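You operate a simulated robot arm through the tools that you are given. There is no shell and no other tool.

The job below is to be done with a simulated robot arm. You get a single attempt, and the scene is never put back.

TASK
Tip the beads from the top two sieves into the jars with the same numbers.
Fine: stand the first empty sieve on the counter and nest the second on it; the stack order card lists the sizes from the top down.

Only the result counts: the job must be done as asked and must still hold three seconds after the hand-in. Knocking over, shifting, dropping, spilling or breaking anything else fails it.

THE ROBOT
A 7-joint arm with a two-finger parallel gripper, fixed in place. Base frame: the origin is on the floor under the middle of its stand, x ahead of it, y to its left, z up. Readings come in mm, degrees, newtons and seconds.
It reaches about 1247 mm from its shoulder. Its first joint turns from -132.0 to 132.0 degrees. Payload 3.91 kg.
The TCP is the grasp point between the finger pads, 30 mm short of the fingertips. In the tool frame z runs along the fingers and y along their closing line. The gripper opens to 110 mm. The fingers are 20 mm wide and 10 mm thick; the gripper's body (48 by 112 mm) begins 55 mm behind the TCP.
Orientation is told as [roll, pitch, yaw] about the base's x, y, z axes, in that order, counted from this pose: with the fingers straight down and closing along the base's y, the tool's x points along the base's -x, its y along +y and its z along -z.

THE INTERFACE
- The arm moves only by the tool send_rows. Its argument "steps" is a list of rows, each a list of 3 entries, a list of its own where there are three numbers: the shift along the base's x, y, z in units of 500 mm (1.0 is 500 mm), then the turn, a rotation vector about the base's x, y, z in units of 180 degrees (1.0 is 180 degrees), then the gripper command, from -1 (shut) to 1 (fully open), values between in proportion. In form: [[[dx, dy, dz], [ax, ay, az], claw], ...]. A call has 1 to 20 rows; each row is the pose to reach, as a shift and turn from the pose commanded when the call began. A call with a number of a shift or a turn outside -1 to 1 is refused whole. Each row takes 0.2 s and may step no farther than 50 mm and 8.6 degrees from the row before; otherwise, or with a gripper value out of range, the whole call is refused. Where a pose cannot be reached the arm comes as near as it can. A force on the tool above 40 N (or 10 N above the force at the start of the call, whichever is more), or a blocked arm, ends the call early, and 0.2 s more pass. Each finger travels about 108 mm/s and halts on what it meets, pressing with about 32 N; the grip force reading is that of the motor and also rises with nothing between the fingers. The clock runs only during rows and for 0.2 s after the last one: add rows that repeat a pose to give the fingers time. It gives the time, the measured TCP pose, the force on the tool (base axes), the opening and the grip force at its end, in the units of the frame above (readings bear some noise), with the torque about the TCP (base axes, N m) and any sound that the robot's microphone picked up.
- Cameras (640 x 400 px; columns grow to the right, rows downward): "scene" is fixed at [400.2, 649.9, 1712.3]; the picture's right is [-0.73, -0.69, 0.00], its down [-0.62, 0.66, -0.43] and it looks along [0.30, -0.31, -0.90] (base axes); focal length 294 px, centre (320, 200). "wrist" rides on the gripper at [72, 17, -103] in the tool frame; the picture's right is [-0.23, 0.97, 0.00], its down [-0.76, -0.18, -0.62] and it looks along [-0.61, -0.14, 0.78] (tool axes); focal length 222 px, centre (320, 200). There is no depth. A picture from a camera that has moved, and an enlarged one, comes with that camera's place and axes in the base frame and with its lens.
- grab_frame(camera): a new picture of that camera. It takes no simulated time.
- inspect(camera, box): a new picture of the part [left, top, right, bottom] of that camera's present view, enlarged. It takes no simulated time.
- close_job(): hands the job in; it is judged then, once.

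Places have to be worked out from the pictures, the camera data and where the tool is seen. Open the gripper and draw the arm clear of the work before you hand the job in, unless the task says otherwise.

The tools are called after ">>>" by a JSON object that holds its "fn" and its "kwargs". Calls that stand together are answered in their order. send_rows: Moves the arm, as the interface text tells. Its arguments: {"type":"object","properties":{"steps":{"type":"array"}},"required":["steps"]} The other tools are called the same way: grab_frame (camera) takes a picture; inspect (camera, box) takes an enlarged picture of a part of a camera's view; close_job () hands the job in.

At the start:

```text
t: 0.0
eef_pos: [285.3, 444.5, 1299.2]
tcp_rot: [0.0, 0.0, 0.0]
force: [0.0, 0.7, -1.0]
moment: [-0.01, 0.0, -0.03]
gripper_width: 110.0
grip_force: 0.2
```

scene: 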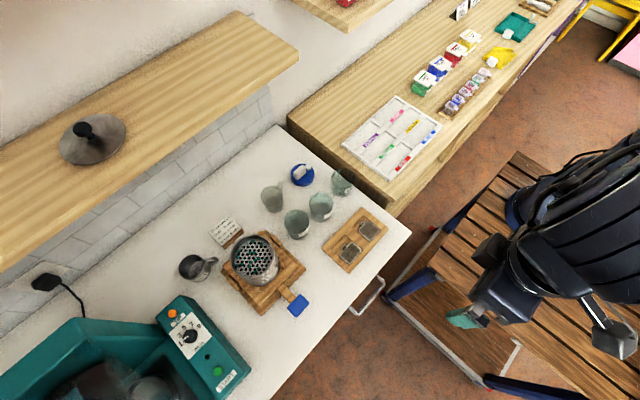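
wrist: 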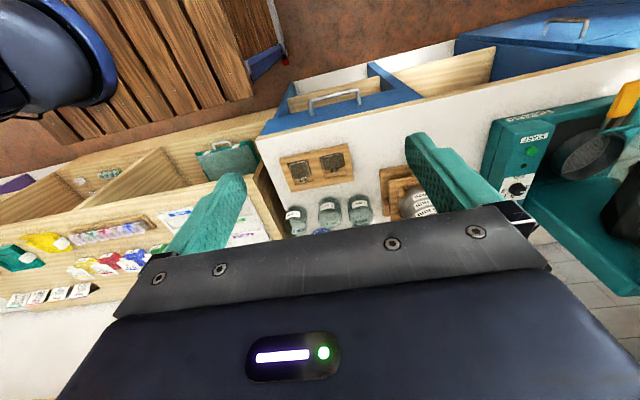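

The scene shows a sieve stack on a wooden board with jars, a card and coasters nearby. I'll zoom in on these parts before moving.

>>> {"fn": "inspect", "kwargs": {"camera": "scene", "box": [170, 150, 410, 320]}}

>>> {"fn": "inspect", "kwargs": {"camera": "scene", "box": [200, 205, 320, 320]}}

>>> {"fn": "inspect", "kwargs": {"camera": "wrist", "box": [260, 130, 460, 250]}}

>>> {"fn": "inspect", "kwargs": {"camera": "scene", "box": [250, 155, 390, 260]}}

```text
2.35 times, centred on (290, 235) of scene
camera zoom: at [400.2, 649.9, 1712.3], right [-0.73, -0.69, 0.0], down [-0.62, 0.66, -0.43], along [0.3, -0.31, -0.9], focal length 692 px, centre (391, 118)
```

zoom: 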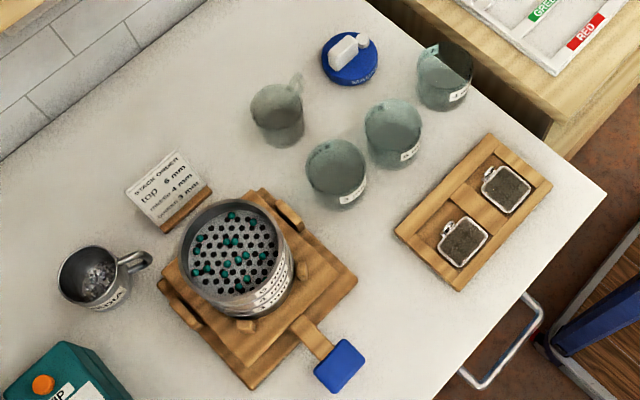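

```text
3.48 times, centred on (260, 262) of scene
camera zoom: at [400.2, 649.9, 1712.3], right [-0.73, -0.69, 0.0], down [-0.62, 0.66, -0.43], along [0.3, -0.31, -0.9], focal length 1023 px, centre (529, -17)
```

zoom: 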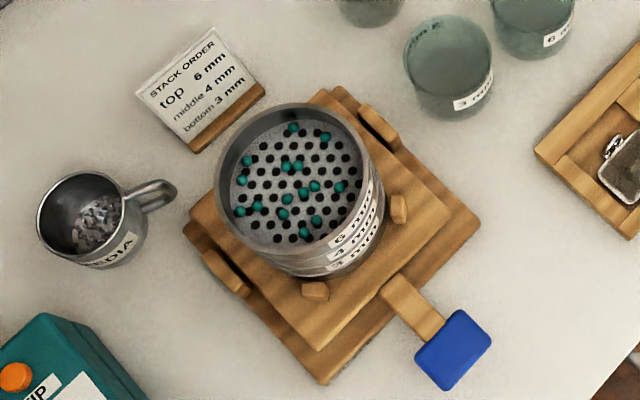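

```text
3.20 times, centred on (360, 190) of wrist
camera zoom: at [214.1, 460.3, 1400.9], right [0.23, 0.97, 0.0], down [0.76, -0.18, 0.62], along [0.61, -0.14, -0.78], focal length 711 px, centre (192, 232)
```

zoom: 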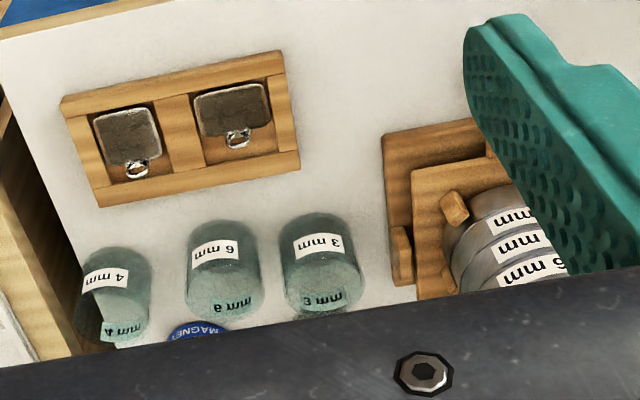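

```text
3.81 times, centred on (320, 208) of scene
camera zoom: at [400.2, 649.9, 1712.3], right [-0.73, -0.69, 0.0], down [-0.62, 0.66, -0.43], along [0.3, -0.31, -0.9], focal length 1121 px, centre (320, 171)
```

zoom: 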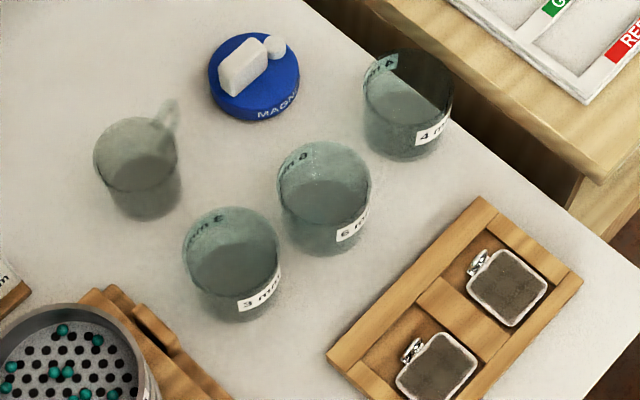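

From the two views I put the tray top at about z=886, the stack near (650, 620) and the jars near x≈645 with y≈474 (3 mm), 394 (6 mm) and 289 (4 mm). I'll move the wrist camera closer, staying high, to measure better.

>>> {"fn": "send_rows", "kwargs": {"steps": [[[0.0517, 0.0383, -0.033], [0, 0, 0], 1], [[0.1033, 0.0767, -0.066], [0, 0, 0], 1], [[0.155, 0.115, -0.099], [0, 0, 0], 1], [[0.2067, 0.1533, -0.132], [0, 0, 0], 1], [[0.2583, 0.1917, -0.165], [0, 0, 0], 1], [[0.31, 0.23, -0.198], [0, 0, 0], 1]]}}

```text
t: 1.4
eef_pos: [440.5, 559.3, 1201.3]
tcp_rot: [0.1, 0.0, 0.1]
force: [-0.5, -0.3, 0.8]
moment: [0.0, -0.02, 0.0]
gripper_width: 109.8
grip_force: 0.0
```

The arm reached (440, 559, 1201). Next I take pictures from here.

>>> {"fn": "grab_frame", "kwargs": {"camera": "wrist"}}

>>> {"fn": "inspect", "kwargs": {"camera": "wrist", "box": [220, 60, 440, 220]}}

>>> {"fn": "grab_frame", "kwargs": {"camera": "scene"}}

```text
taken
camera wrist: at [369.2, 575.8, 1303.2], right [0.23, 0.97, 0.0], down [0.76, -0.18, 0.62], along [0.61, -0.14, -0.78], focal length 222 px, centre (320, 200)
```

wrist: 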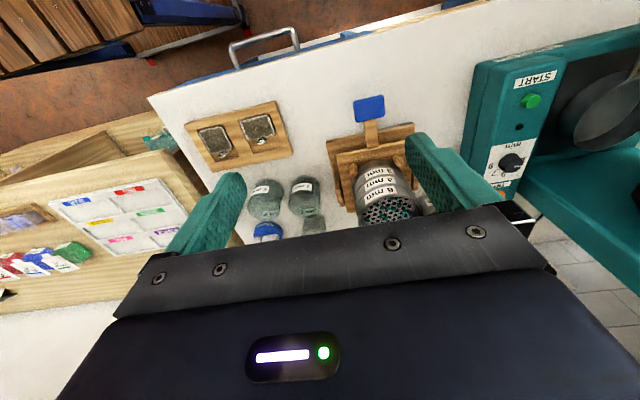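

```text
2.50 times, centred on (330, 140) of wrist
camera zoom: at [369.2, 575.8, 1303.2], right [0.23, 0.97, 0.0], down [0.76, -0.18, 0.62], along [0.61, -0.14, -0.78], focal length 555 px, centre (295, 350)
```

zoom: 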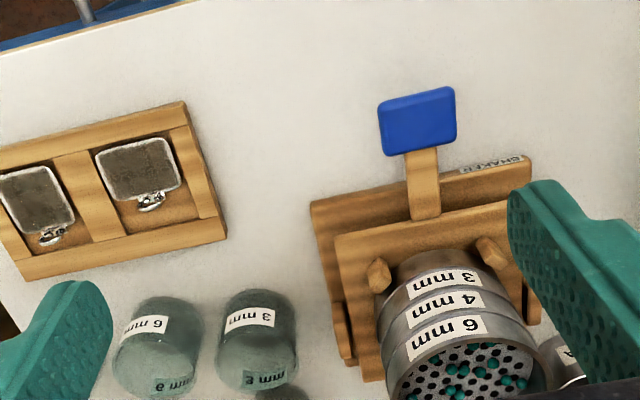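

```text
taken
```

scene: 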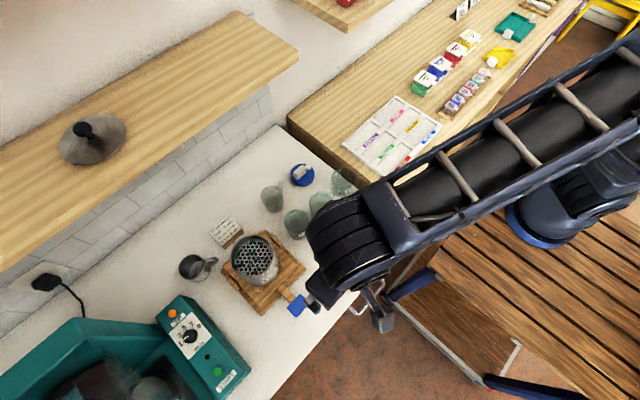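

The wooden board is a "SHAKER" and the stack on it carries 6/4/3 mm labels, but I need its diameter accurately. I'll move over it for a near-vertical view.

>>> {"fn": "send_rows", "kwargs": {"steps": [[[0.074, 0.026, -0.016], [0, 0, 0], 1], [[0.148, 0.052, -0.032], [0, 0, 0], 1], [[0.222, 0.078, -0.048], [0, 0, 0], 1], [[0.296, 0.104, -0.064], [0, 0, 0], 1], [[0.37, 0.13, -0.08], [0, 0, 0], 1]]}}

>>> {"fn": "grab_frame", "kwargs": {"camera": "wrist"}}

>>> {"fn": "inspect", "kwargs": {"camera": "wrist", "box": [240, 20, 420, 200]}}

>>> {"fn": "grab_frame", "kwargs": {"camera": "scene"}}

```text
t: 2.6
eef_pos: [624.5, 624.6, 1160.2]
tcp_rot: [0.1, -0.1, 0.1]
force: [-0.6, -0.1, 1.5]
moment: [-0.03, -0.01, 0.01]
gripper_width: 110.1
grip_force: 0.1
```

```text
taken
camera wrist: at [554.4, 641.4, 1262.9], right [0.23, 0.97, 0.0], down [0.76, -0.18, 0.62], along [0.61, -0.14, -0.78], focal length 222 px, centre (320, 200)
```

wrist: 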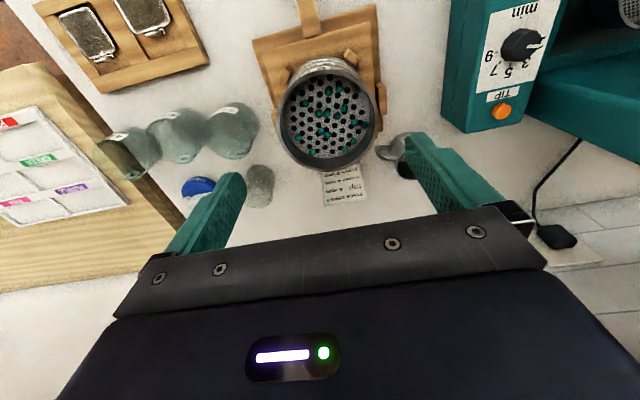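

```text
2.22 times, centred on (330, 110) of wrist
camera zoom: at [554.4, 641.4, 1262.9], right [0.23, 0.97, 0.0], down [0.76, -0.18, 0.62], along [0.61, -0.14, -0.78], focal length 494 px, centre (298, 400)
```

zoom: 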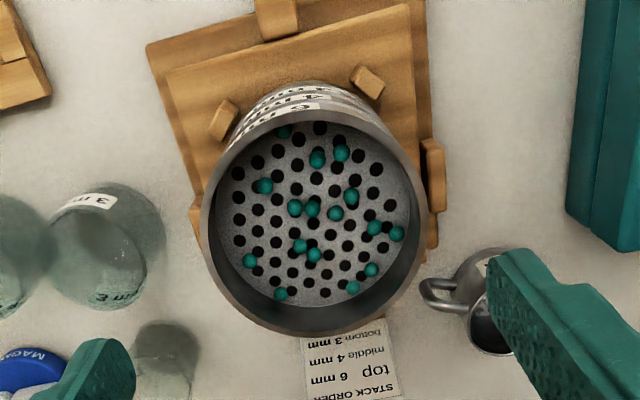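

```text
taken
```

scene: 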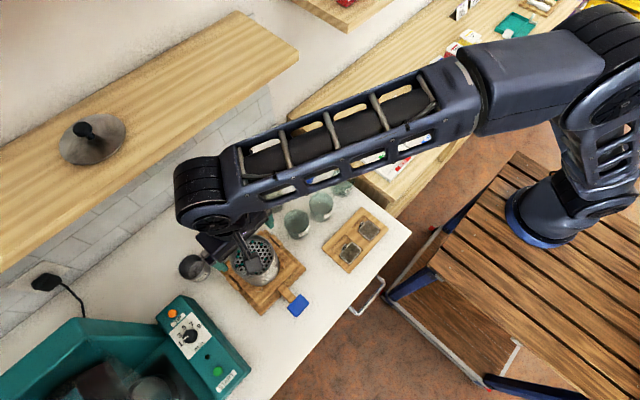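

The rim spans about 228 px in the zoom, which suggests it may be wider than the gripper's 110 mm opening. I need a better baseline to fix its height and diameter, so I'll move back and take another angle.

>>> {"fn": "send_rows", "kwargs": {"steps": [[[-0.08, 0, 0], [0, 0, 0], 1], [[-0.16, 0, 0], [0, 0, 0], 1], [[-0.24, 0.0, 0], [0, 0, 0], 1], [[-0.3, 0.0, 0.0], [0, 0, 0], 1]]}}

>>> {"fn": "grab_frame", "kwargs": {"camera": "wrist"}}

>>> {"fn": "inspect", "kwargs": {"camera": "wrist", "box": [240, 60, 420, 230]}}

>>> {"fn": "inspect", "kwargs": {"camera": "wrist", "box": [60, 40, 300, 220]}}

```text
t: 3.6
eef_pos: [476.6, 625.1, 1158.5]
tcp_rot: [0.1, -0.1, 0.0]
force: [-0.7, -0.2, 0.3]
moment: [0.02, 0.04, -0.03]
gripper_width: 109.9
grip_force: 0.0
```

```text
taken
camera wrist: at [405.0, 641.0, 1261.2], right [0.23, 0.97, 0.0], down [0.76, -0.18, 0.62], along [0.61, -0.14, -0.78], focal length 222 px, centre (320, 200)
```

wrist: 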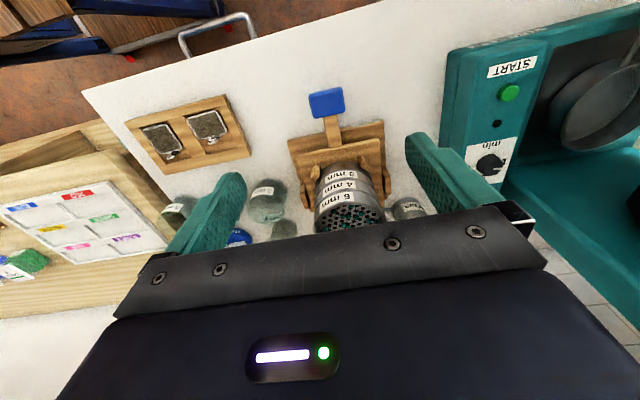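

```text
2.35 times, centred on (330, 145) of wrist
camera zoom: at [405.0, 641.0, 1261.2], right [0.23, 0.97, 0.0], down [0.76, -0.18, 0.62], along [0.61, -0.14, -0.78], focal length 523 px, centre (296, 329)
```

zoom: 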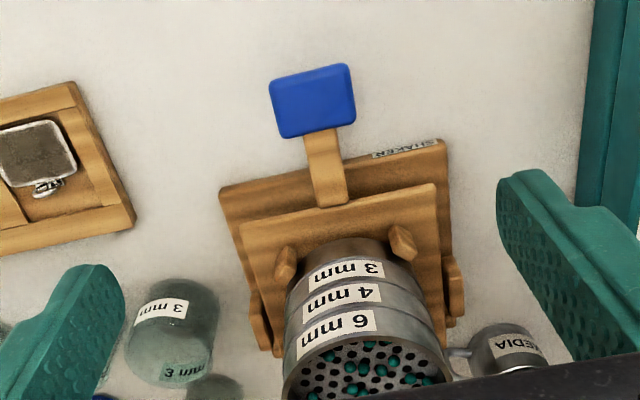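

```text
2.22 times, centred on (180, 130) of wrist
camera zoom: at [405.0, 641.0, 1261.2], right [0.23, 0.97, 0.0], down [0.76, -0.18, 0.62], along [0.61, -0.14, -0.78], focal length 494 px, centre (631, 356)
```

zoom: 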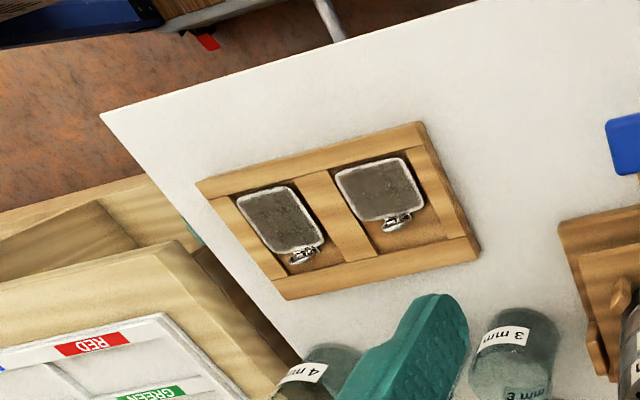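

With the label seen from two angles, the rim sits at about z≈1045–1050. That makes the sieve diameter about 98–100 mm, so it fits the 110 mm opening with the centre near (628, 629). I'll turn the tool by -90° yaw here, clear of everything, because I want the camera on the upper side when pouring later.

>>> {"fn": "send_rows", "kwargs": {"steps": [[[0, 0, 0], [0, 0, -0.045], 1], [[0, 0, 0], [0, 0, -0.09], 1], [[0, 0, 0], [0, 0, -0.135], 1], [[0, 0, 0], [0, 0, -0.18], 1], [[0, 0, 0], [0, 0, -0.225], 1], [[0, 0, 0], [0, 0, -0.27], 1], [[0, 0, 0], [0, 0, -0.315], 1], [[0, 0, 0], [0, 0, -0.36], 1], [[0, 0, 0], [0, 0, -0.405], 1], [[0, 0, 0], [0, 0, -0.45], 1], [[0, 0, 0], [0, 0, -0.495], 1], [[0, 0, 0], [0, 0, -0.5], 1], [[0, 0, 0], [0, 0, -0.5], 1]]}}

>>> {"fn": "grab_frame", "kwargs": {"camera": "wrist"}}

>>> {"fn": "grab_frame", "kwargs": {"camera": "scene"}}

```text
t: 6.4
eef_pos: [474.5, 624.3, 1158.6]
tcp_rot: [0.1, 0.0, -90.0]
force: [0.8, 0.4, -0.1]
moment: [-0.01, 0.0, 0.03]
gripper_width: 109.9
grip_force: 0.1
```

```text
taken
camera wrist: at [493.4, 695.9, 1261.9], right [0.97, -0.23, 0.0], down [-0.18, -0.76, 0.62], along [-0.14, -0.61, -0.78], focal length 222 px, centre (320, 200)
```

wrist: 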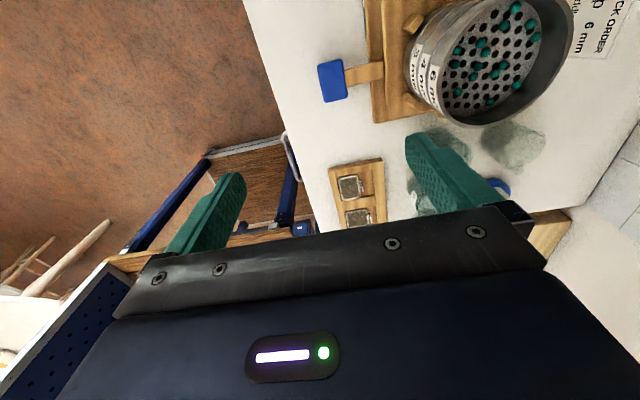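

```text
taken
```

scene: 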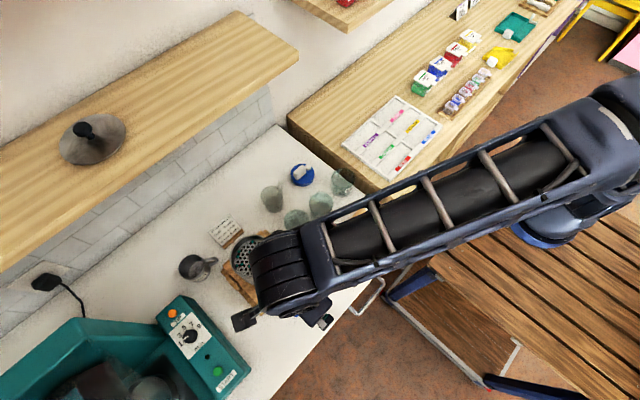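

Yaw -90 is reachable and the camera now looks toward -y. I'll go above the jars at a safe height to measure them and test the tilt in free space.

>>> {"fn": "send_rows", "kwargs": {"steps": [[[0.06, -0.06, 0.02], [0, 0, 0], 1], [[0.12, -0.12, 0.04], [0, 0, 0], 1], [[0.18, -0.18, 0.06], [0, 0, 0], 1], [[0.24, -0.24, 0.06], [0, 0, 0], 1], [[0.29, -0.29, 0.06], [0, 0, 0], 1], [[0.33, -0.33, 0.06], [0, 0, 0], 1]]}}

>>> {"fn": "grab_frame", "kwargs": {"camera": "wrist"}}

>>> {"fn": "inspect", "kwargs": {"camera": "wrist", "box": [220, 20, 440, 220]}}

```text
t: 7.8
eef_pos: [639.7, 458.7, 1189.0]
tcp_rot: [-0.1, 0.0, -89.9]
force: [-0.7, 0.9, -0.7]
moment: [-0.02, 0.0, 0.0]
gripper_width: 110.1
grip_force: 0.1
```

```text
taken
camera wrist: at [658.4, 531.3, 1291.0], right [0.97, -0.23, 0.0], down [-0.18, -0.76, 0.62], along [-0.14, -0.61, -0.78], focal length 222 px, centre (320, 200)
```

wrist: 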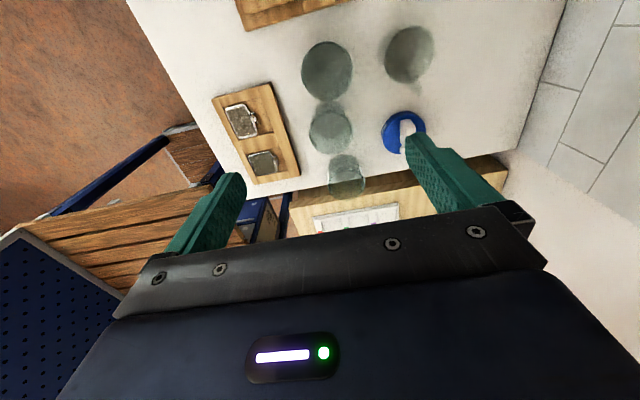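

```text
2.00 times, centred on (330, 120) of wrist
camera zoom: at [658.4, 531.3, 1291.0], right [0.97, -0.23, 0.0], down [-0.18, -0.76, 0.62], along [-0.14, -0.61, -0.78], focal length 444 px, centre (300, 360)
```

zoom: 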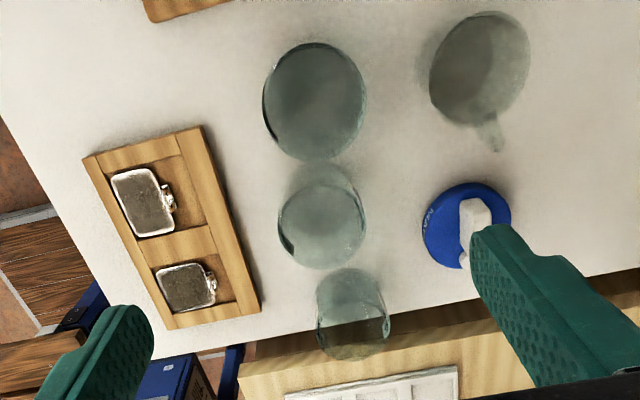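

The jar rims are near z≈945 with diameters around 72 mm: jar 6 at about (645, 391), jar 4 at (652, 285), jar 3 at (660, 476). Now I'll test in free air at z=1189 whether a tilt of about 110° about base x is reachable.

>>> {"fn": "send_rows", "kwargs": {"steps": [[[0, 0, 0], [0.044, 0, 0], 1], [[0, 0, 0], [0.088, 0, 0], 1], [[0, 0, 0], [0.132, 0, 0], 1], [[0, 0, 0], [0.176, 0, 0], 1], [[0, 0, 0], [0.22, 0, 0], 1], [[0, 0, 0], [0.264, 0, 0], 1], [[0, 0, 0], [0.308, 0, 0], 1], [[0, 0, 0], [0.352, 0, 0], 1], [[0, 0, 0], [0.396, 0, 0], 1], [[0, 0, 0], [0.44, 0, 0], 1], [[0, 0, 0], [0.484, 0, 0], 1], [[0, 0, 0], [0.528, 0, 0], 1], [[0, 0, 0], [0.572, 0, 0], 1], [[0, 0, 0], [0.615, 0, 0], 1], [[0, 0, 0], [0.615, 0, 0], 1]]}}

>>> {"fn": "grab_frame", "kwargs": {"camera": "wrist"}}

>>> {"fn": "grab_frame", "kwargs": {"camera": "scene"}}

```text
t: 11.0
eef_pos: [639.6, 458.2, 1189.6]
tcp_rot: [179.9, 69.3, 89.7]
force: [-0.8, -0.6, -0.1]
moment: [-0.01, -0.02, 0.0]
gripper_width: 110.1
grip_force: 0.0
```

```text
taken
camera wrist: at [658.3, 336.3, 1219.7], right [0.97, 0.08, -0.21], down [-0.18, -0.31, -0.93], along [-0.14, 0.95, -0.29], focal length 222 px, centre (320, 200)
```

wrist: 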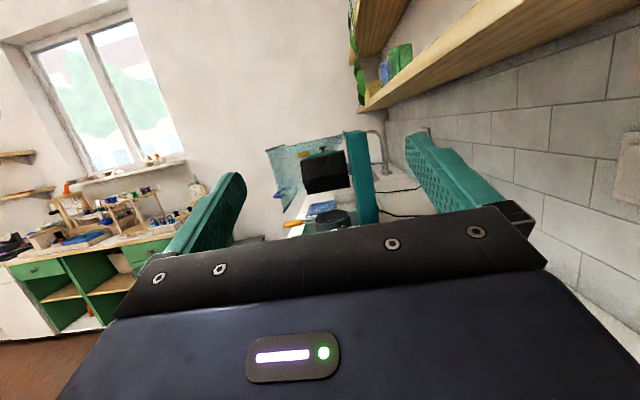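

```text
taken
```

scene: 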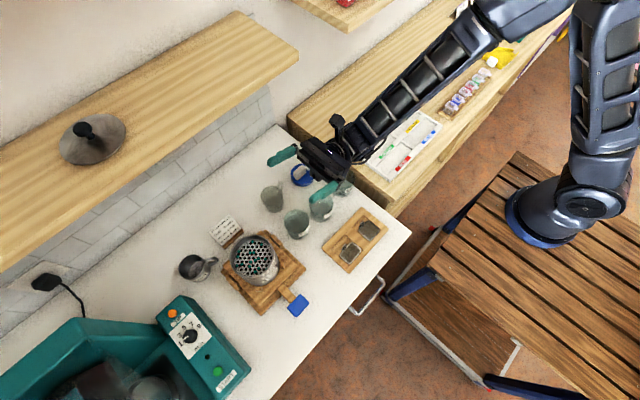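

The tilt is reachable, measuring 110.7°. I'll rotate back to vertical and then hover over the stack with the fingertips above the rim to check centring.

>>> {"fn": "send_rows", "kwargs": {"steps": [[[0, 0, 0], [-0.044, 0, 0], 1], [[0, 0, 0], [-0.088, 0, 0], 1], [[0, 0, 0], [-0.132, 0, 0], 1], [[0, 0, 0], [-0.176, 0, 0], 1], [[0, 0, 0], [-0.22, 0, 0], 1], [[0, 0, 0], [-0.264, 0, 0], 1], [[0, 0, 0], [-0.308, 0, 0], 1], [[0, 0, 0], [-0.352, 0, 0], 1], [[0, 0, 0], [-0.396, 0, 0], 1], [[0, 0, 0], [-0.44, 0, 0], 1], [[0, 0, 0], [-0.484, 0, 0], 1], [[0, 0, 0], [-0.528, 0, 0], 1], [[0, 0, 0], [-0.572, 0, 0], 1], [[0, 0, 0], [-0.615, 0, 0], 1], [[-0.004, 0.08, 0], [-0.615, 0, 0], 1], [[-0.008, 0.16, -0.01], [-0.615, 0, 0], 1], [[-0.012, 0.24, -0.03], [-0.615, 0, 0], 1], [[-0.016, 0.3, -0.05], [-0.615, 0, 0], 1], [[-0.022, 0.341, -0.09], [-0.615, 0, 0], 1], [[-0.022, 0.341, -0.118], [-0.615, 0, 0], 1]]}}

>>> {"fn": "grab_frame", "kwargs": {"camera": "wrist"}}

>>> {"fn": "inspect", "kwargs": {"camera": "wrist", "box": [220, 60, 440, 220]}}

>>> {"fn": "inspect", "kwargs": {"camera": "scene", "box": [180, 190, 340, 320]}}

```text
t: 15.2
eef_pos: [627.9, 628.6, 1130.8]
tcp_rot: [-0.1, 0.0, -89.9]
force: [0.3, 0.1, -0.3]
moment: [0.0, 0.02, -0.01]
gripper_width: 110.1
grip_force: 0.1
```

```text
taken
camera wrist: at [646.7, 701.3, 1233.2], right [0.97, -0.23, 0.0], down [-0.18, -0.76, 0.62], along [-0.14, -0.61, -0.78], focal length 222 px, centre (320, 200)
```

wrist: 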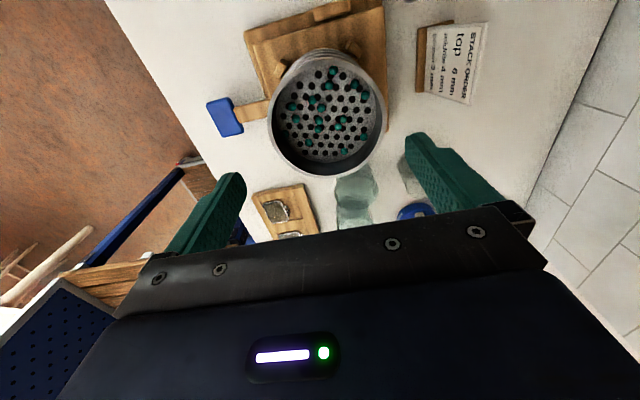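

```text
2.50 times, centred on (330, 140) of wrist
camera zoom: at [646.7, 701.3, 1233.2], right [0.97, -0.23, 0.0], down [-0.18, -0.76, 0.62], along [-0.14, -0.61, -0.78], focal length 555 px, centre (295, 350)
```

zoom: 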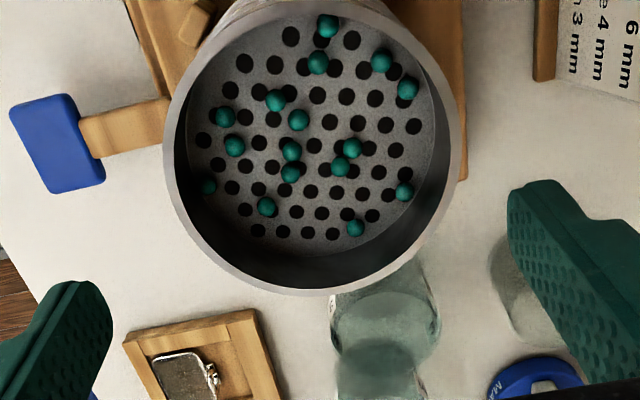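

```text
3.08 times, centred on (260, 255) of scene
camera zoom: at [400.2, 649.9, 1712.3], right [-0.73, -0.69, 0.0], down [-0.62, 0.66, -0.43], along [0.3, -0.31, -0.9], focal length 905 px, centre (505, 31)
```

zoom: 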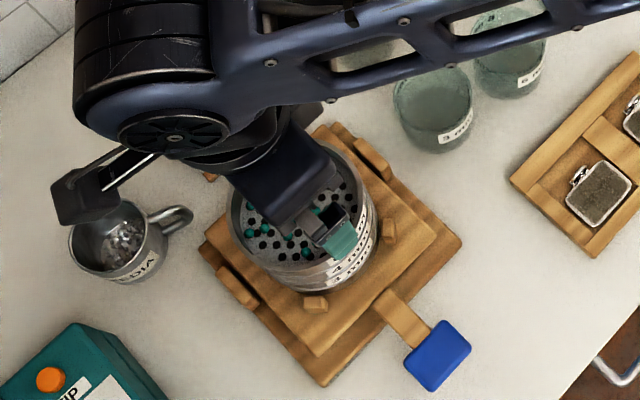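

Refitting the rim circle through three points in both views gives a centre of about (637, 630), a rim z of about 1045 and a diameter of about 101–102 mm. That leaves only about 4 mm clearance per side, so I want a near-horizontal look at the seams. I'll back off, turn to yaw 0 and then pitch the tool.

>>> {"fn": "send_rows", "kwargs": {"steps": [[[-0.04, 0, 0.03], [0, 0, 0.045], 1], [[-0.08, 0, 0.05], [0, 0, 0.09], 1], [[-0.12, 0, 0.05], [0, 0, 0.135], 1], [[-0.16, 0, 0.05], [0, 0, 0.18], 1], [[-0.2, 0, 0.05], [0, 0, 0.225], 1], [[-0.226, 0, 0.05], [0, 0, 0.27], 1], [[-0.226, 0, 0.05], [0, 0, 0.315], 1], [[-0.226, 0, 0.05], [0, 0, 0.36], 1], [[-0.226, 0, 0.05], [0, 0, 0.405], 1], [[-0.226, 0, 0.05], [0, 0, 0.45], 1], [[-0.226, 0, 0.05], [0, 0, 0.495], 1], [[-0.226, 0, 0.05], [0, 0, 0.5], 1], [[-0.226, 0, 0.05], [0, 0, 0.5], 1]]}}

>>> {"fn": "send_rows", "kwargs": {"steps": [[[0, 0, -0.02], [0, -0.042, 0], 1], [[0, 0, -0.04], [0, -0.084, 0], 1], [[0, 0, -0.06], [0, -0.126, 0], 1], [[0, 0, -0.08], [0, -0.168, 0], 1], [[0, 0, -0.1], [0, -0.21, 0], 1], [[0, 0, -0.12], [0, -0.252, 0], 1], [[0, 0, -0.15], [0, -0.294, 0], 1], [[0, 0, -0.19], [0, -0.333, 0], 1], [[0, 0, -0.22], [0, -0.333, 0], 1], [[0, 0, -0.22], [0, -0.333, 0], 1]]}}

>>> {"fn": "grab_frame", "kwargs": {"camera": "wrist"}}

>>> {"fn": "inspect", "kwargs": {"camera": "wrist", "box": [230, 40, 430, 220]}}

```text
t: 18.0
eef_pos: [515.5, 630.0, 1154.5]
tcp_rot: [0.1, 0.0, 0.0]
force: [0.3, 0.0, 0.7]
moment: [0.03, -0.01, 0.02]
gripper_width: 109.9
grip_force: 0.1
```

```text
t: 20.2
eef_pos: [516.0, 628.3, 1044.6]
tcp_rot: [0.0, -60.0, 0.0]
force: [0.2, 0.0, 0.0]
moment: [-0.03, -0.03, -0.02]
gripper_width: 109.6
grip_force: 0.1
```

```text
taken
camera wrist: at [391.9, 646.0, 1032.5], right [0.11, 0.97, 0.2], down [-0.16, -0.18, 0.97], along [0.98, -0.14, 0.13], focal length 222 px, centre (320, 200)
```

wrist: 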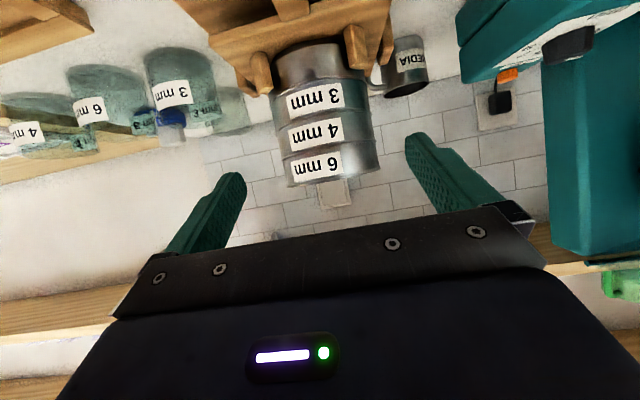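

```text
2.22 times, centred on (330, 130) of wrist
camera zoom: at [391.9, 646.0, 1032.5], right [0.11, 0.97, 0.2], down [-0.16, -0.18, 0.97], along [0.98, -0.14, 0.13], focal length 494 px, centre (298, 356)
```

zoom: 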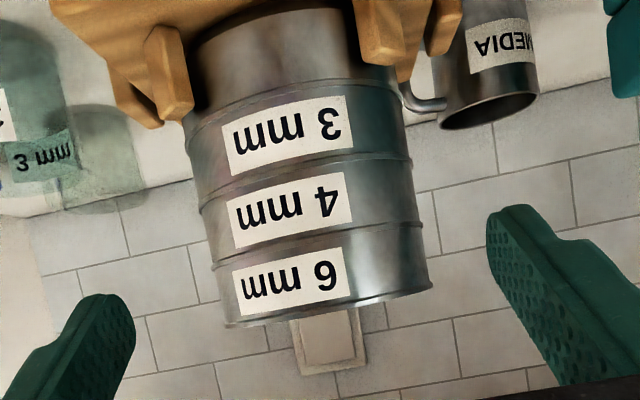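

The side view is clear: rim at z≈1044.5, the 6/4 seam at ≈1017.5, the 4/3 seam at ≈990.5, so a pitch of about 27 mm. I'll zoom in to see the profile of the rims and seams.

>>> {"fn": "inspect", "kwargs": {"camera": "wrist", "box": [300, 90, 390, 190]}}

>>> {"fn": "inspect", "kwargs": {"camera": "wrist", "box": [260, 90, 340, 200]}}

>>> {"fn": "inspect", "kwargs": {"camera": "wrist", "box": [0, 30, 240, 200]}}

```text
4.00 times, centred on (345, 140) of wrist
camera zoom: at [391.9, 646.0, 1032.5], right [0.11, 0.97, 0.2], down [-0.16, -0.18, 0.97], along [0.98, -0.14, 0.13], focal length 888 px, centre (220, 440)
```

zoom: 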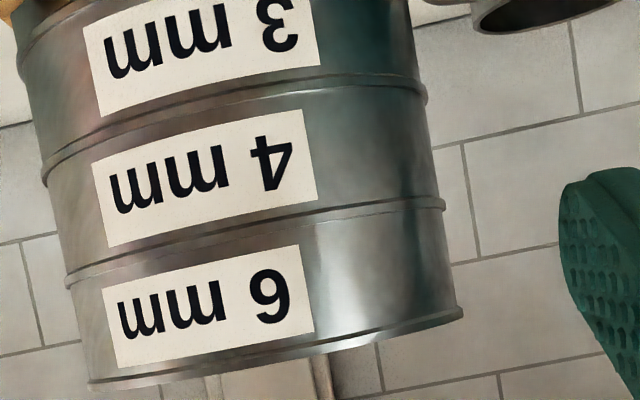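

```text
3.64 times, centred on (300, 145) of wrist
camera zoom: at [391.9, 646.0, 1032.5], right [0.11, 0.97, 0.2], down [-0.16, -0.18, 0.97], along [0.98, -0.14, 0.13], focal length 808 px, centre (393, 400)
```

zoom: 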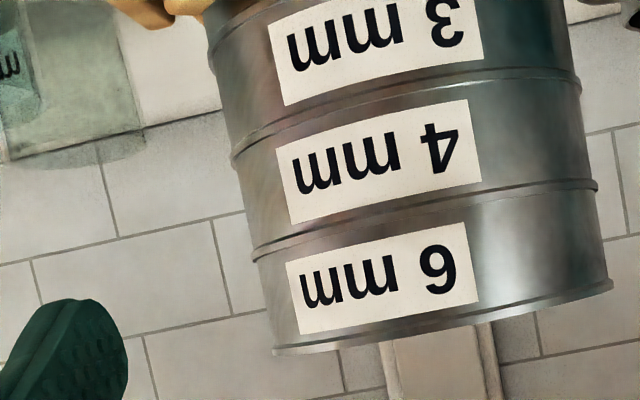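

```text
2.35 times, centred on (120, 115) of wrist
camera zoom: at [391.9, 646.0, 1032.5], right [0.11, 0.97, 0.2], down [-0.16, -0.18, 0.97], along [0.98, -0.14, 0.13], focal length 523 px, centre (791, 400)
```

zoom: 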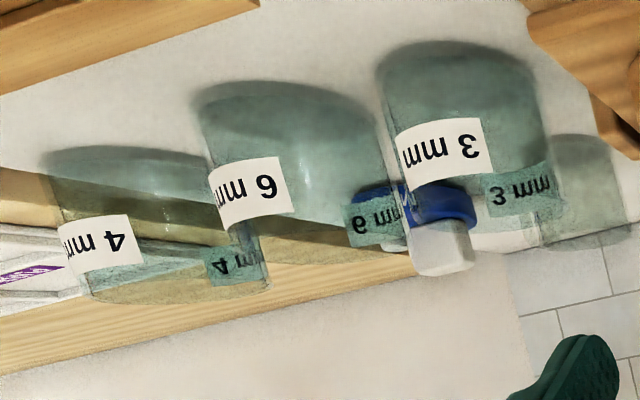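

The rims have small beads that stick out about 1.4 mm. Three views agree on a centre of about (637, 630) and D≈102. I'll unpitch, turn to yaw -90 and hover with the fingertips just above the rim to verify the gaps.

>>> {"fn": "send_rows", "kwargs": {"steps": [[[0, 0, 0.04], [0, 0.0, 0], 1], [[0, 0, 0.08], [0, 0.042, 0], 1], [[0, 0, 0.12], [0, 0.084, 0], 1], [[0, 0, 0.16], [0, 0.126, 0], 1], [[0, 0, 0.2], [0, 0.168, 0], 1], [[0, 0, 0.22], [0, 0.21, 0], 1], [[0, 0, 0.22], [0, 0.252, 0], 1], [[0, 0, 0.22], [0, 0.294, 0], 1], [[0, 0, 0.22], [0, 0.333, 0], 1], [[0, 0, 0.22], [0, 0.333, 0], 1]]}}

>>> {"fn": "send_rows", "kwargs": {"steps": [[[0.02, 0, 0], [0, 0, -0.045], 1], [[0.04, 0, 0], [0, 0, -0.09], 1], [[0.06, 0, 0], [0, 0, -0.135], 1], [[0.08, 0, 0], [0, 0, -0.18], 1], [[0.1, 0, 0], [0, 0, -0.225], 1], [[0.12, 0, 0], [0, 0, -0.27], 1], [[0.14, 0, 0], [0, 0, -0.315], 1], [[0.16, 0, 0], [0, 0, -0.36], 1], [[0.18, 0, 0], [0, 0, -0.405], 1], [[0.2, 0, 0], [0, 0, -0.45], 1], [[0.22, 0, 0], [0, 0, -0.495], 1], [[0.2398, 0.001, 0], [0, 0, -0.5], 1], [[0.2398, 0.001, -0.04], [0, 0, -0.5], 1], [[0.2398, 0.001, -0.08], [0, 0, -0.5], 1], [[0.2398, 0.001, -0.11], [0, 0, -0.5], 1], [[0.2398, 0.001, -0.13], [0, 0, -0.5], 1], [[0.2398, 0.001, -0.13], [0, 0, -0.5], 1]]}}

>>> {"fn": "grab_frame", "kwargs": {"camera": "wrist"}}

>>> {"fn": "inspect", "kwargs": {"camera": "wrist", "box": [220, 80, 440, 220]}}

```text
t: 22.4
eef_pos: [516.5, 629.6, 1155.9]
tcp_rot: [0.0, 0.1, 0.1]
force: [0.2, 0.0, 0.3]
moment: [-0.03, -0.01, -0.04]
gripper_width: 110.1
grip_force: 0.0
```

```text
t: 26.0
eef_pos: [635.8, 629.7, 1088.8]
tcp_rot: [0.0, 0.0, -89.9]
force: [0.1, 0.2, -0.6]
moment: [-0.01, -0.02, -0.01]
gripper_width: 110.2
grip_force: 0.1
```

```text
taken
camera wrist: at [654.3, 702.2, 1192.5], right [0.97, -0.23, 0.0], down [-0.18, -0.76, 0.62], along [-0.14, -0.61, -0.78], focal length 222 px, centre (320, 200)
```

wrist: 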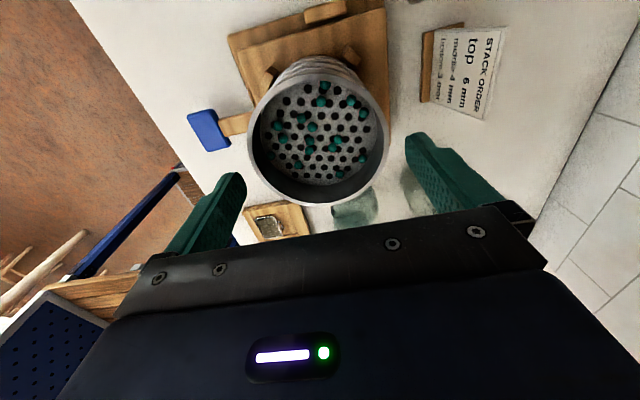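

```text
2.86 times, centred on (330, 150) of wrist
camera zoom: at [654.3, 702.2, 1192.5], right [0.97, -0.23, 0.0], down [-0.18, -0.76, 0.62], along [-0.14, -0.61, -0.78], focal length 635 px, centre (291, 343)
```

zoom: 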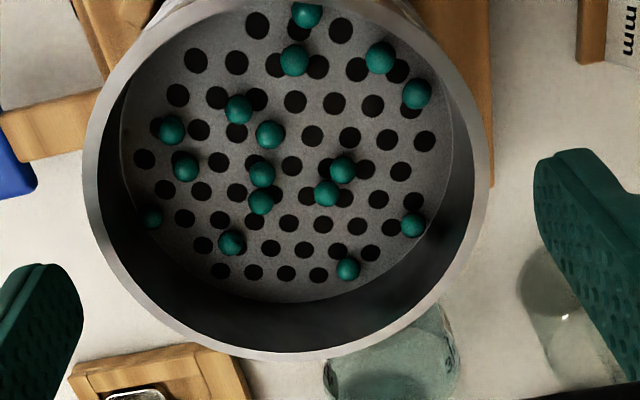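

The computed rim centre is within about 1 mm of the tool axis (slightly toward -x), and the tips sit about 15 mm above the rim. I'll shift x by -0.8 mm and descend slowly by 37.5 mm, so the tips end about 22 mm below the rim and above the 4 mm sieve's bead.

>>> {"fn": "send_rows", "kwargs": {"steps": [[[-0.0016, 0, -0.015], [0, 0, 0], 1], [[-0.0016, 0, -0.03], [0, 0, 0], 1], [[-0.0016, 0, -0.045], [0, 0, 0], 1], [[-0.0016, 0, -0.06], [0, 0, 0], 1], [[-0.0016, 0, -0.075], [0, 0, 0], 1], [[-0.0016, 0, -0.075], [0, 0, 0], 1]]}}

>>> {"fn": "grab_frame", "kwargs": {"camera": "wrist"}}

>>> {"fn": "inspect", "kwargs": {"camera": "wrist", "box": [210, 80, 440, 230]}}

>>> {"fn": "inspect", "kwargs": {"camera": "scene", "box": [200, 200, 320, 310]}}

```text
t: 27.4
eef_pos: [635.4, 629.1, 1053.5]
tcp_rot: [0.0, 0.0, -90.0]
force: [-0.5, 0.3, 0.5]
moment: [-0.03, -0.01, -0.02]
gripper_width: 109.9
grip_force: 0.1
```

```text
taken
camera wrist: at [653.6, 702.2, 1155.7], right [0.97, -0.23, 0.0], down [-0.18, -0.76, 0.62], along [-0.14, -0.61, -0.78], focal length 222 px, centre (320, 200)
```

wrist: 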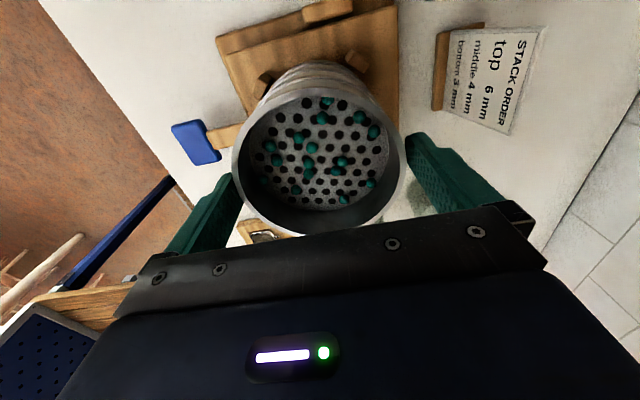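

```text
2.67 times, centred on (325, 155) of wrist
camera zoom: at [653.6, 702.2, 1155.7], right [0.97, -0.23, 0.0], down [-0.18, -0.76, 0.62], along [-0.14, -0.61, -0.78], focal length 592 px, centre (307, 320)
```

zoom: 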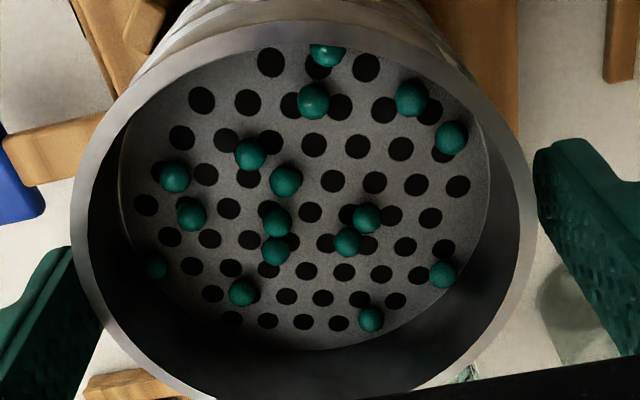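

```text
3.64 times, centred on (260, 255) of scene
camera zoom: at [400.2, 649.9, 1712.3], right [-0.73, -0.69, 0.0], down [-0.62, 0.66, -0.43], along [0.3, -0.31, -0.9], focal length 1070 px, centre (538, 0)
```

zoom: 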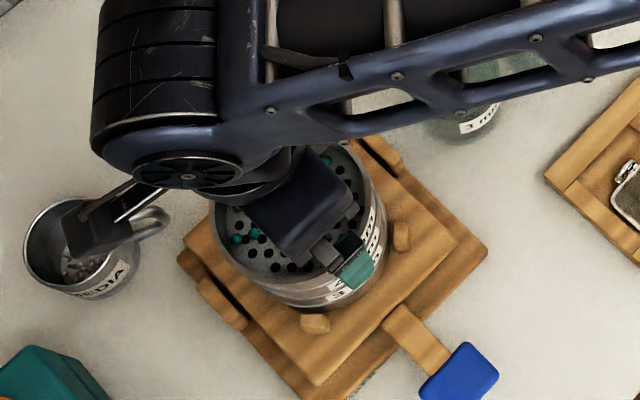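

The fingers straddle the sieve with no contact force and roughly even gaps. I'll close the gripper now.

>>> {"fn": "send_rows", "kwargs": {"steps": [[[0, 0, 0], [0, 0, 0], 0.85], [[0, 0, 0], [0, 0, 0], 0.7], [[0, 0, 0], [0, 0, 0], 0.5], [[0, 0, 0], [0, 0, 0], 0.5]]}}

>>> {"fn": "inspect", "kwargs": {"camera": "wrist", "box": [210, 80, 440, 230]}}

```text
t: 28.4
eef_pos: [635.5, 630.4, 1053.7]
tcp_rot: [0.0, 0.0, -90.0]
force: [1.3, 0.6, 0.6]
moment: [0.02, -0.06, -0.03]
gripper_width: 104.6
grip_force: 32.0
```

```text
2.67 times, centred on (325, 155) of wrist
camera zoom: at [653.6, 702.3, 1155.7], right [0.97, -0.23, 0.0], down [-0.18, -0.76, 0.62], along [-0.14, -0.61, -0.78], focal length 592 px, centre (307, 320)
```

zoom: 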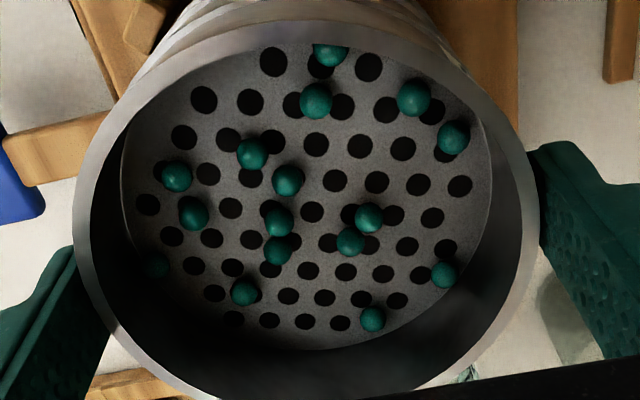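

The gripper stopped at 104.6 mm with 32 N, so the sieve is held. I'll lift gently about 25 mm and check that only the top sieve comes up.

>>> {"fn": "send_rows", "kwargs": {"steps": [[[0, 0, 0.004], [0, 0, 0], 0.5], [[0, 0, 0.01], [0, 0, 0], 0.5], [[0, 0, 0.018], [0, 0, 0], 0.5], [[0, 0, 0.028], [0, 0, 0], 0.5], [[0, 0, 0.04], [0, 0, 0], 0.5], [[0, 0, 0.05], [0, 0, 0], 0.5], [[0, 0, 0.05], [0, 0, 0], 0.5]]}}

>>> {"fn": "grab_frame", "kwargs": {"camera": "wrist"}}

>>> {"fn": "inspect", "kwargs": {"camera": "wrist", "box": [210, 50, 440, 230]}}

>>> {"fn": "inspect", "kwargs": {"camera": "scene", "box": [200, 200, 320, 310]}}

```text
t: 30.0
eef_pos: [635.1, 630.1, 1078.0]
tcp_rot: [-0.1, 0.0, -90.1]
force: [0.2, 0.9, -0.9]
moment: [0.0, -0.02, -0.01]
gripper_width: 104.2
grip_force: 32.4
```

```text
taken
camera wrist: at [653.6, 702.1, 1180.4], right [0.97, -0.23, 0.0], down [-0.18, -0.76, 0.62], along [-0.14, -0.61, -0.78], focal length 222 px, centre (320, 200)
```

wrist: 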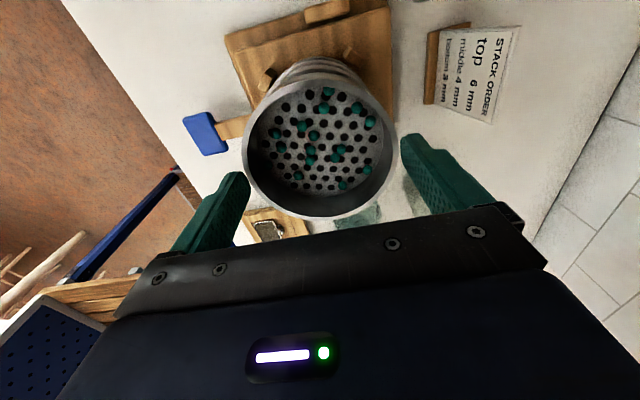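

```text
2.22 times, centred on (325, 140) of wrist
camera zoom: at [653.6, 702.1, 1180.4], right [0.97, -0.23, 0.0], down [-0.18, -0.76, 0.62], along [-0.14, -0.61, -0.78], focal length 494 px, centre (309, 333)
```

zoom: 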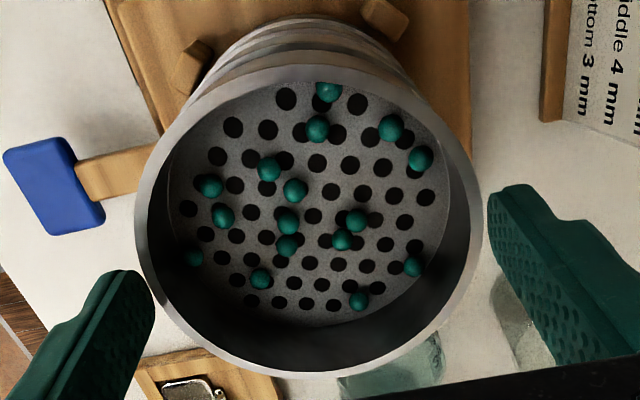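

```text
3.64 times, centred on (260, 255) of scene
camera zoom: at [400.2, 649.9, 1712.3], right [-0.73, -0.69, 0.0], down [-0.62, 0.66, -0.43], along [0.3, -0.31, -0.9], focal length 1070 px, centre (538, 0)
```

zoom: 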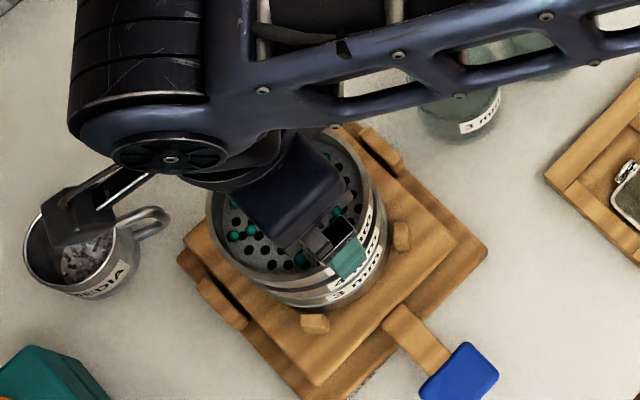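

The gripper rose 25 mm but the rim seems to have moved only a few mm, while the width still reads 104 mm. I'll look closer at the seams before doing anything else.

>>> {"fn": "inspect", "kwargs": {"camera": "scene", "box": [225, 225, 295, 290]}}

>>> {"fn": "inspect", "kwargs": {"camera": "wrist", "box": [220, 100, 300, 220]}}

>>> {"fn": "inspect", "kwargs": {"camera": "wrist", "box": [350, 90, 440, 220]}}

>>> {"fn": "inspect", "kwargs": {"camera": "wrist", "box": [260, 40, 400, 110]}}

```text
6.15 times, centred on (260, 258) of scene
camera zoom: at [400.2, 649.9, 1712.3], right [-0.73, -0.69, 0.0], down [-0.62, 0.66, -0.43], along [0.3, -0.31, -0.9], focal length 1810 px, centre (689, -154)
```

zoom: 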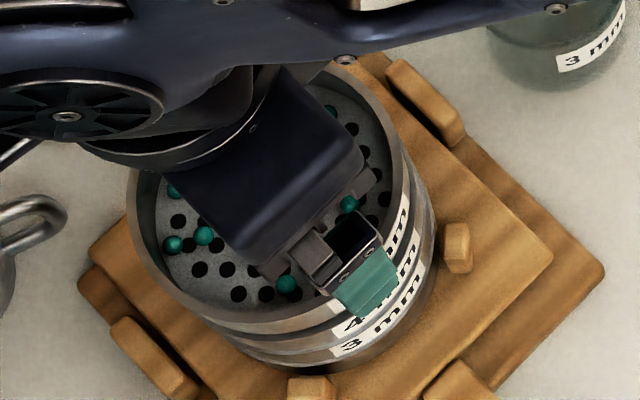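

```text
3.33 times, centred on (260, 160) of wrist
camera zoom: at [653.6, 702.1, 1180.4], right [0.97, -0.23, 0.0], down [-0.18, -0.76, 0.62], along [-0.14, -0.61, -0.78], focal length 740 px, centre (520, 333)
```

zoom: 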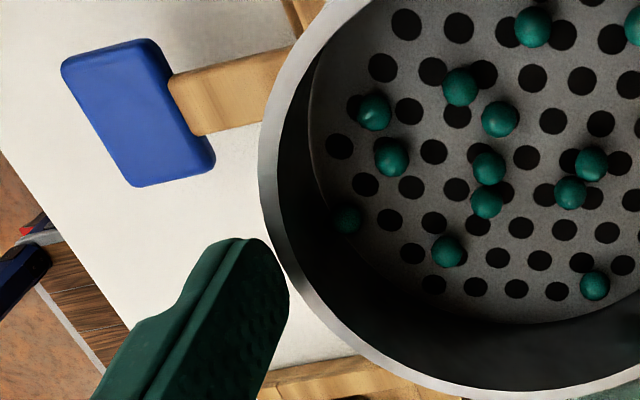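

```text
3.08 times, centred on (395, 155) of wrist
camera zoom: at [653.6, 702.1, 1180.4], right [0.97, -0.23, 0.0], down [-0.18, -0.76, 0.62], along [-0.14, -0.61, -0.78], focal length 684 px, centre (89, 338)
```

zoom: 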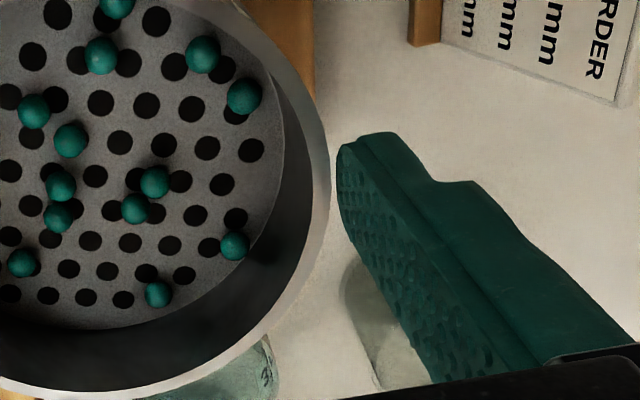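

```text
4.57 times, centred on (330, 75) of wrist
camera zoom: at [653.6, 702.1, 1180.4], right [0.97, -0.23, 0.0], down [-0.18, -0.76, 0.62], along [-0.14, -0.61, -0.78], focal length 1015 px, centre (274, 771)
```

zoom: 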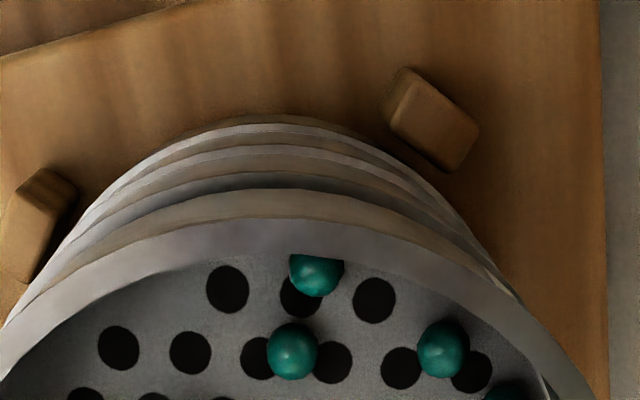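

The blocked opening (104 mm at full motor force) means the tips are still pinching the rim, so the sieve rose only slightly and the pads slid along it. I'll go down in small steps and read the forces to learn how it is held.

>>> {"fn": "send_rows", "kwargs": {"steps": [[[0, 0, -0.006], [0, 0, 0], 0.5]]}}

>>> {"fn": "send_rows", "kwargs": {"steps": [[[0, 0, -0.01], [0, 0, 0], 0.5]]}}

>>> {"fn": "send_rows", "kwargs": {"steps": [[[0, 0, -0.01], [0, 0, 0], 0.5]]}}

>>> {"fn": "inspect", "kwargs": {"camera": "wrist", "box": [210, 50, 440, 230]}}

```text
t: 30.4
eef_pos: [635.3, 630.0, 1075.7]
tcp_rot: [0.1, 0.1, -89.9]
force: [0.7, -1.1, -1.2]
moment: [0.04, 0.03, 0.0]
gripper_width: 104.4
grip_force: 31.9
```

```text
t: 30.8
eef_pos: [635.4, 629.9, 1073.5]
tcp_rot: [0.1, 0.0, -90.0]
force: [-1.1, -3.1, 14.2]
moment: [-0.48, 0.03, 0.01]
gripper_width: 104.3
grip_force: 31.4
```

```text
t: 31.2
eef_pos: [634.9, 631.0, 1066.9]
tcp_rot: [0.1, 0.2, -90.0]
force: [-3.5, 0.5, 27.9]
moment: [0.13, 0.07, 0.16]
gripper_width: 104.5
grip_force: 31.7
```

```text
2.22 times, centred on (325, 140) of wrist
camera zoom: at [652.5, 702.2, 1170.0], right [0.97, -0.23, 0.0], down [-0.18, -0.76, 0.62], along [-0.14, -0.6, -0.78], focal length 494 px, centre (309, 333)
```

zoom: 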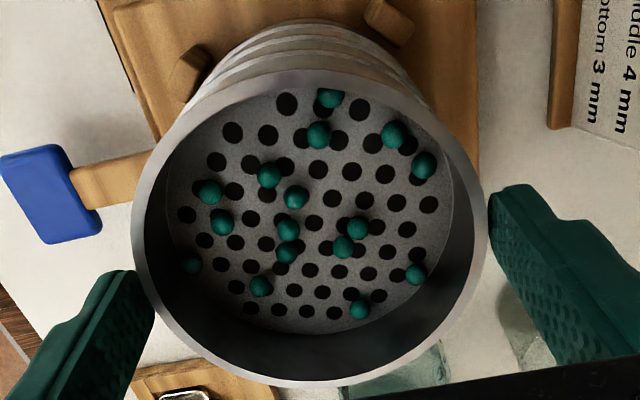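

When pushed back down the sieve resists at about 28 N, so it had come up roughly 10 mm after breaking free of a snug nest, with the pads slipping at about 28 N. I'll open, let it re-seat, lower to the full grip depth and regrip.

>>> {"fn": "send_rows", "kwargs": {"steps": [[[0, 0, 0.0], [0, 0, 0], 1], [[0, 0, 0.0], [0, 0, 0], 1], [[0, 0, 0.0], [0, 0, 0], 1]]}}

>>> {"fn": "inspect", "kwargs": {"camera": "wrist", "box": [210, 50, 440, 230]}}

>>> {"fn": "inspect", "kwargs": {"camera": "scene", "box": [225, 225, 295, 290]}}

```text
t: 32.0
eef_pos: [635.0, 628.5, 1065.3]
tcp_rot: [0.0, 0.0, -90.0]
force: [0.4, -0.9, -0.1]
moment: [0.03, 0.04, -0.02]
gripper_width: 110.2
grip_force: 0.0
```

```text
2.22 times, centred on (325, 140) of wrist
camera zoom: at [653.4, 702.2, 1167.1], right [0.97, -0.23, 0.0], down [-0.18, -0.76, 0.62], along [-0.14, -0.61, -0.78], focal length 494 px, centre (309, 333)
```

zoom: 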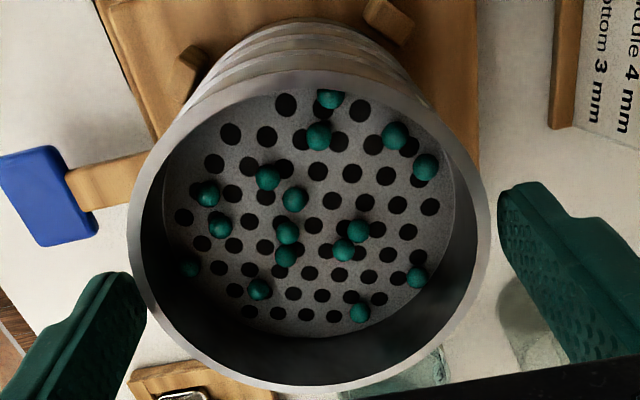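

```text
6.15 times, centred on (260, 258) of scene
camera zoom: at [400.2, 649.9, 1712.3], right [-0.73, -0.69, 0.0], down [-0.62, 0.66, -0.43], along [0.3, -0.31, -0.9], focal length 1810 px, centre (689, -154)
```

zoom: 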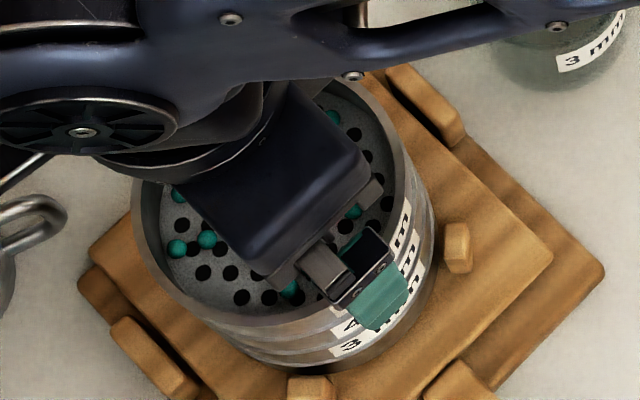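

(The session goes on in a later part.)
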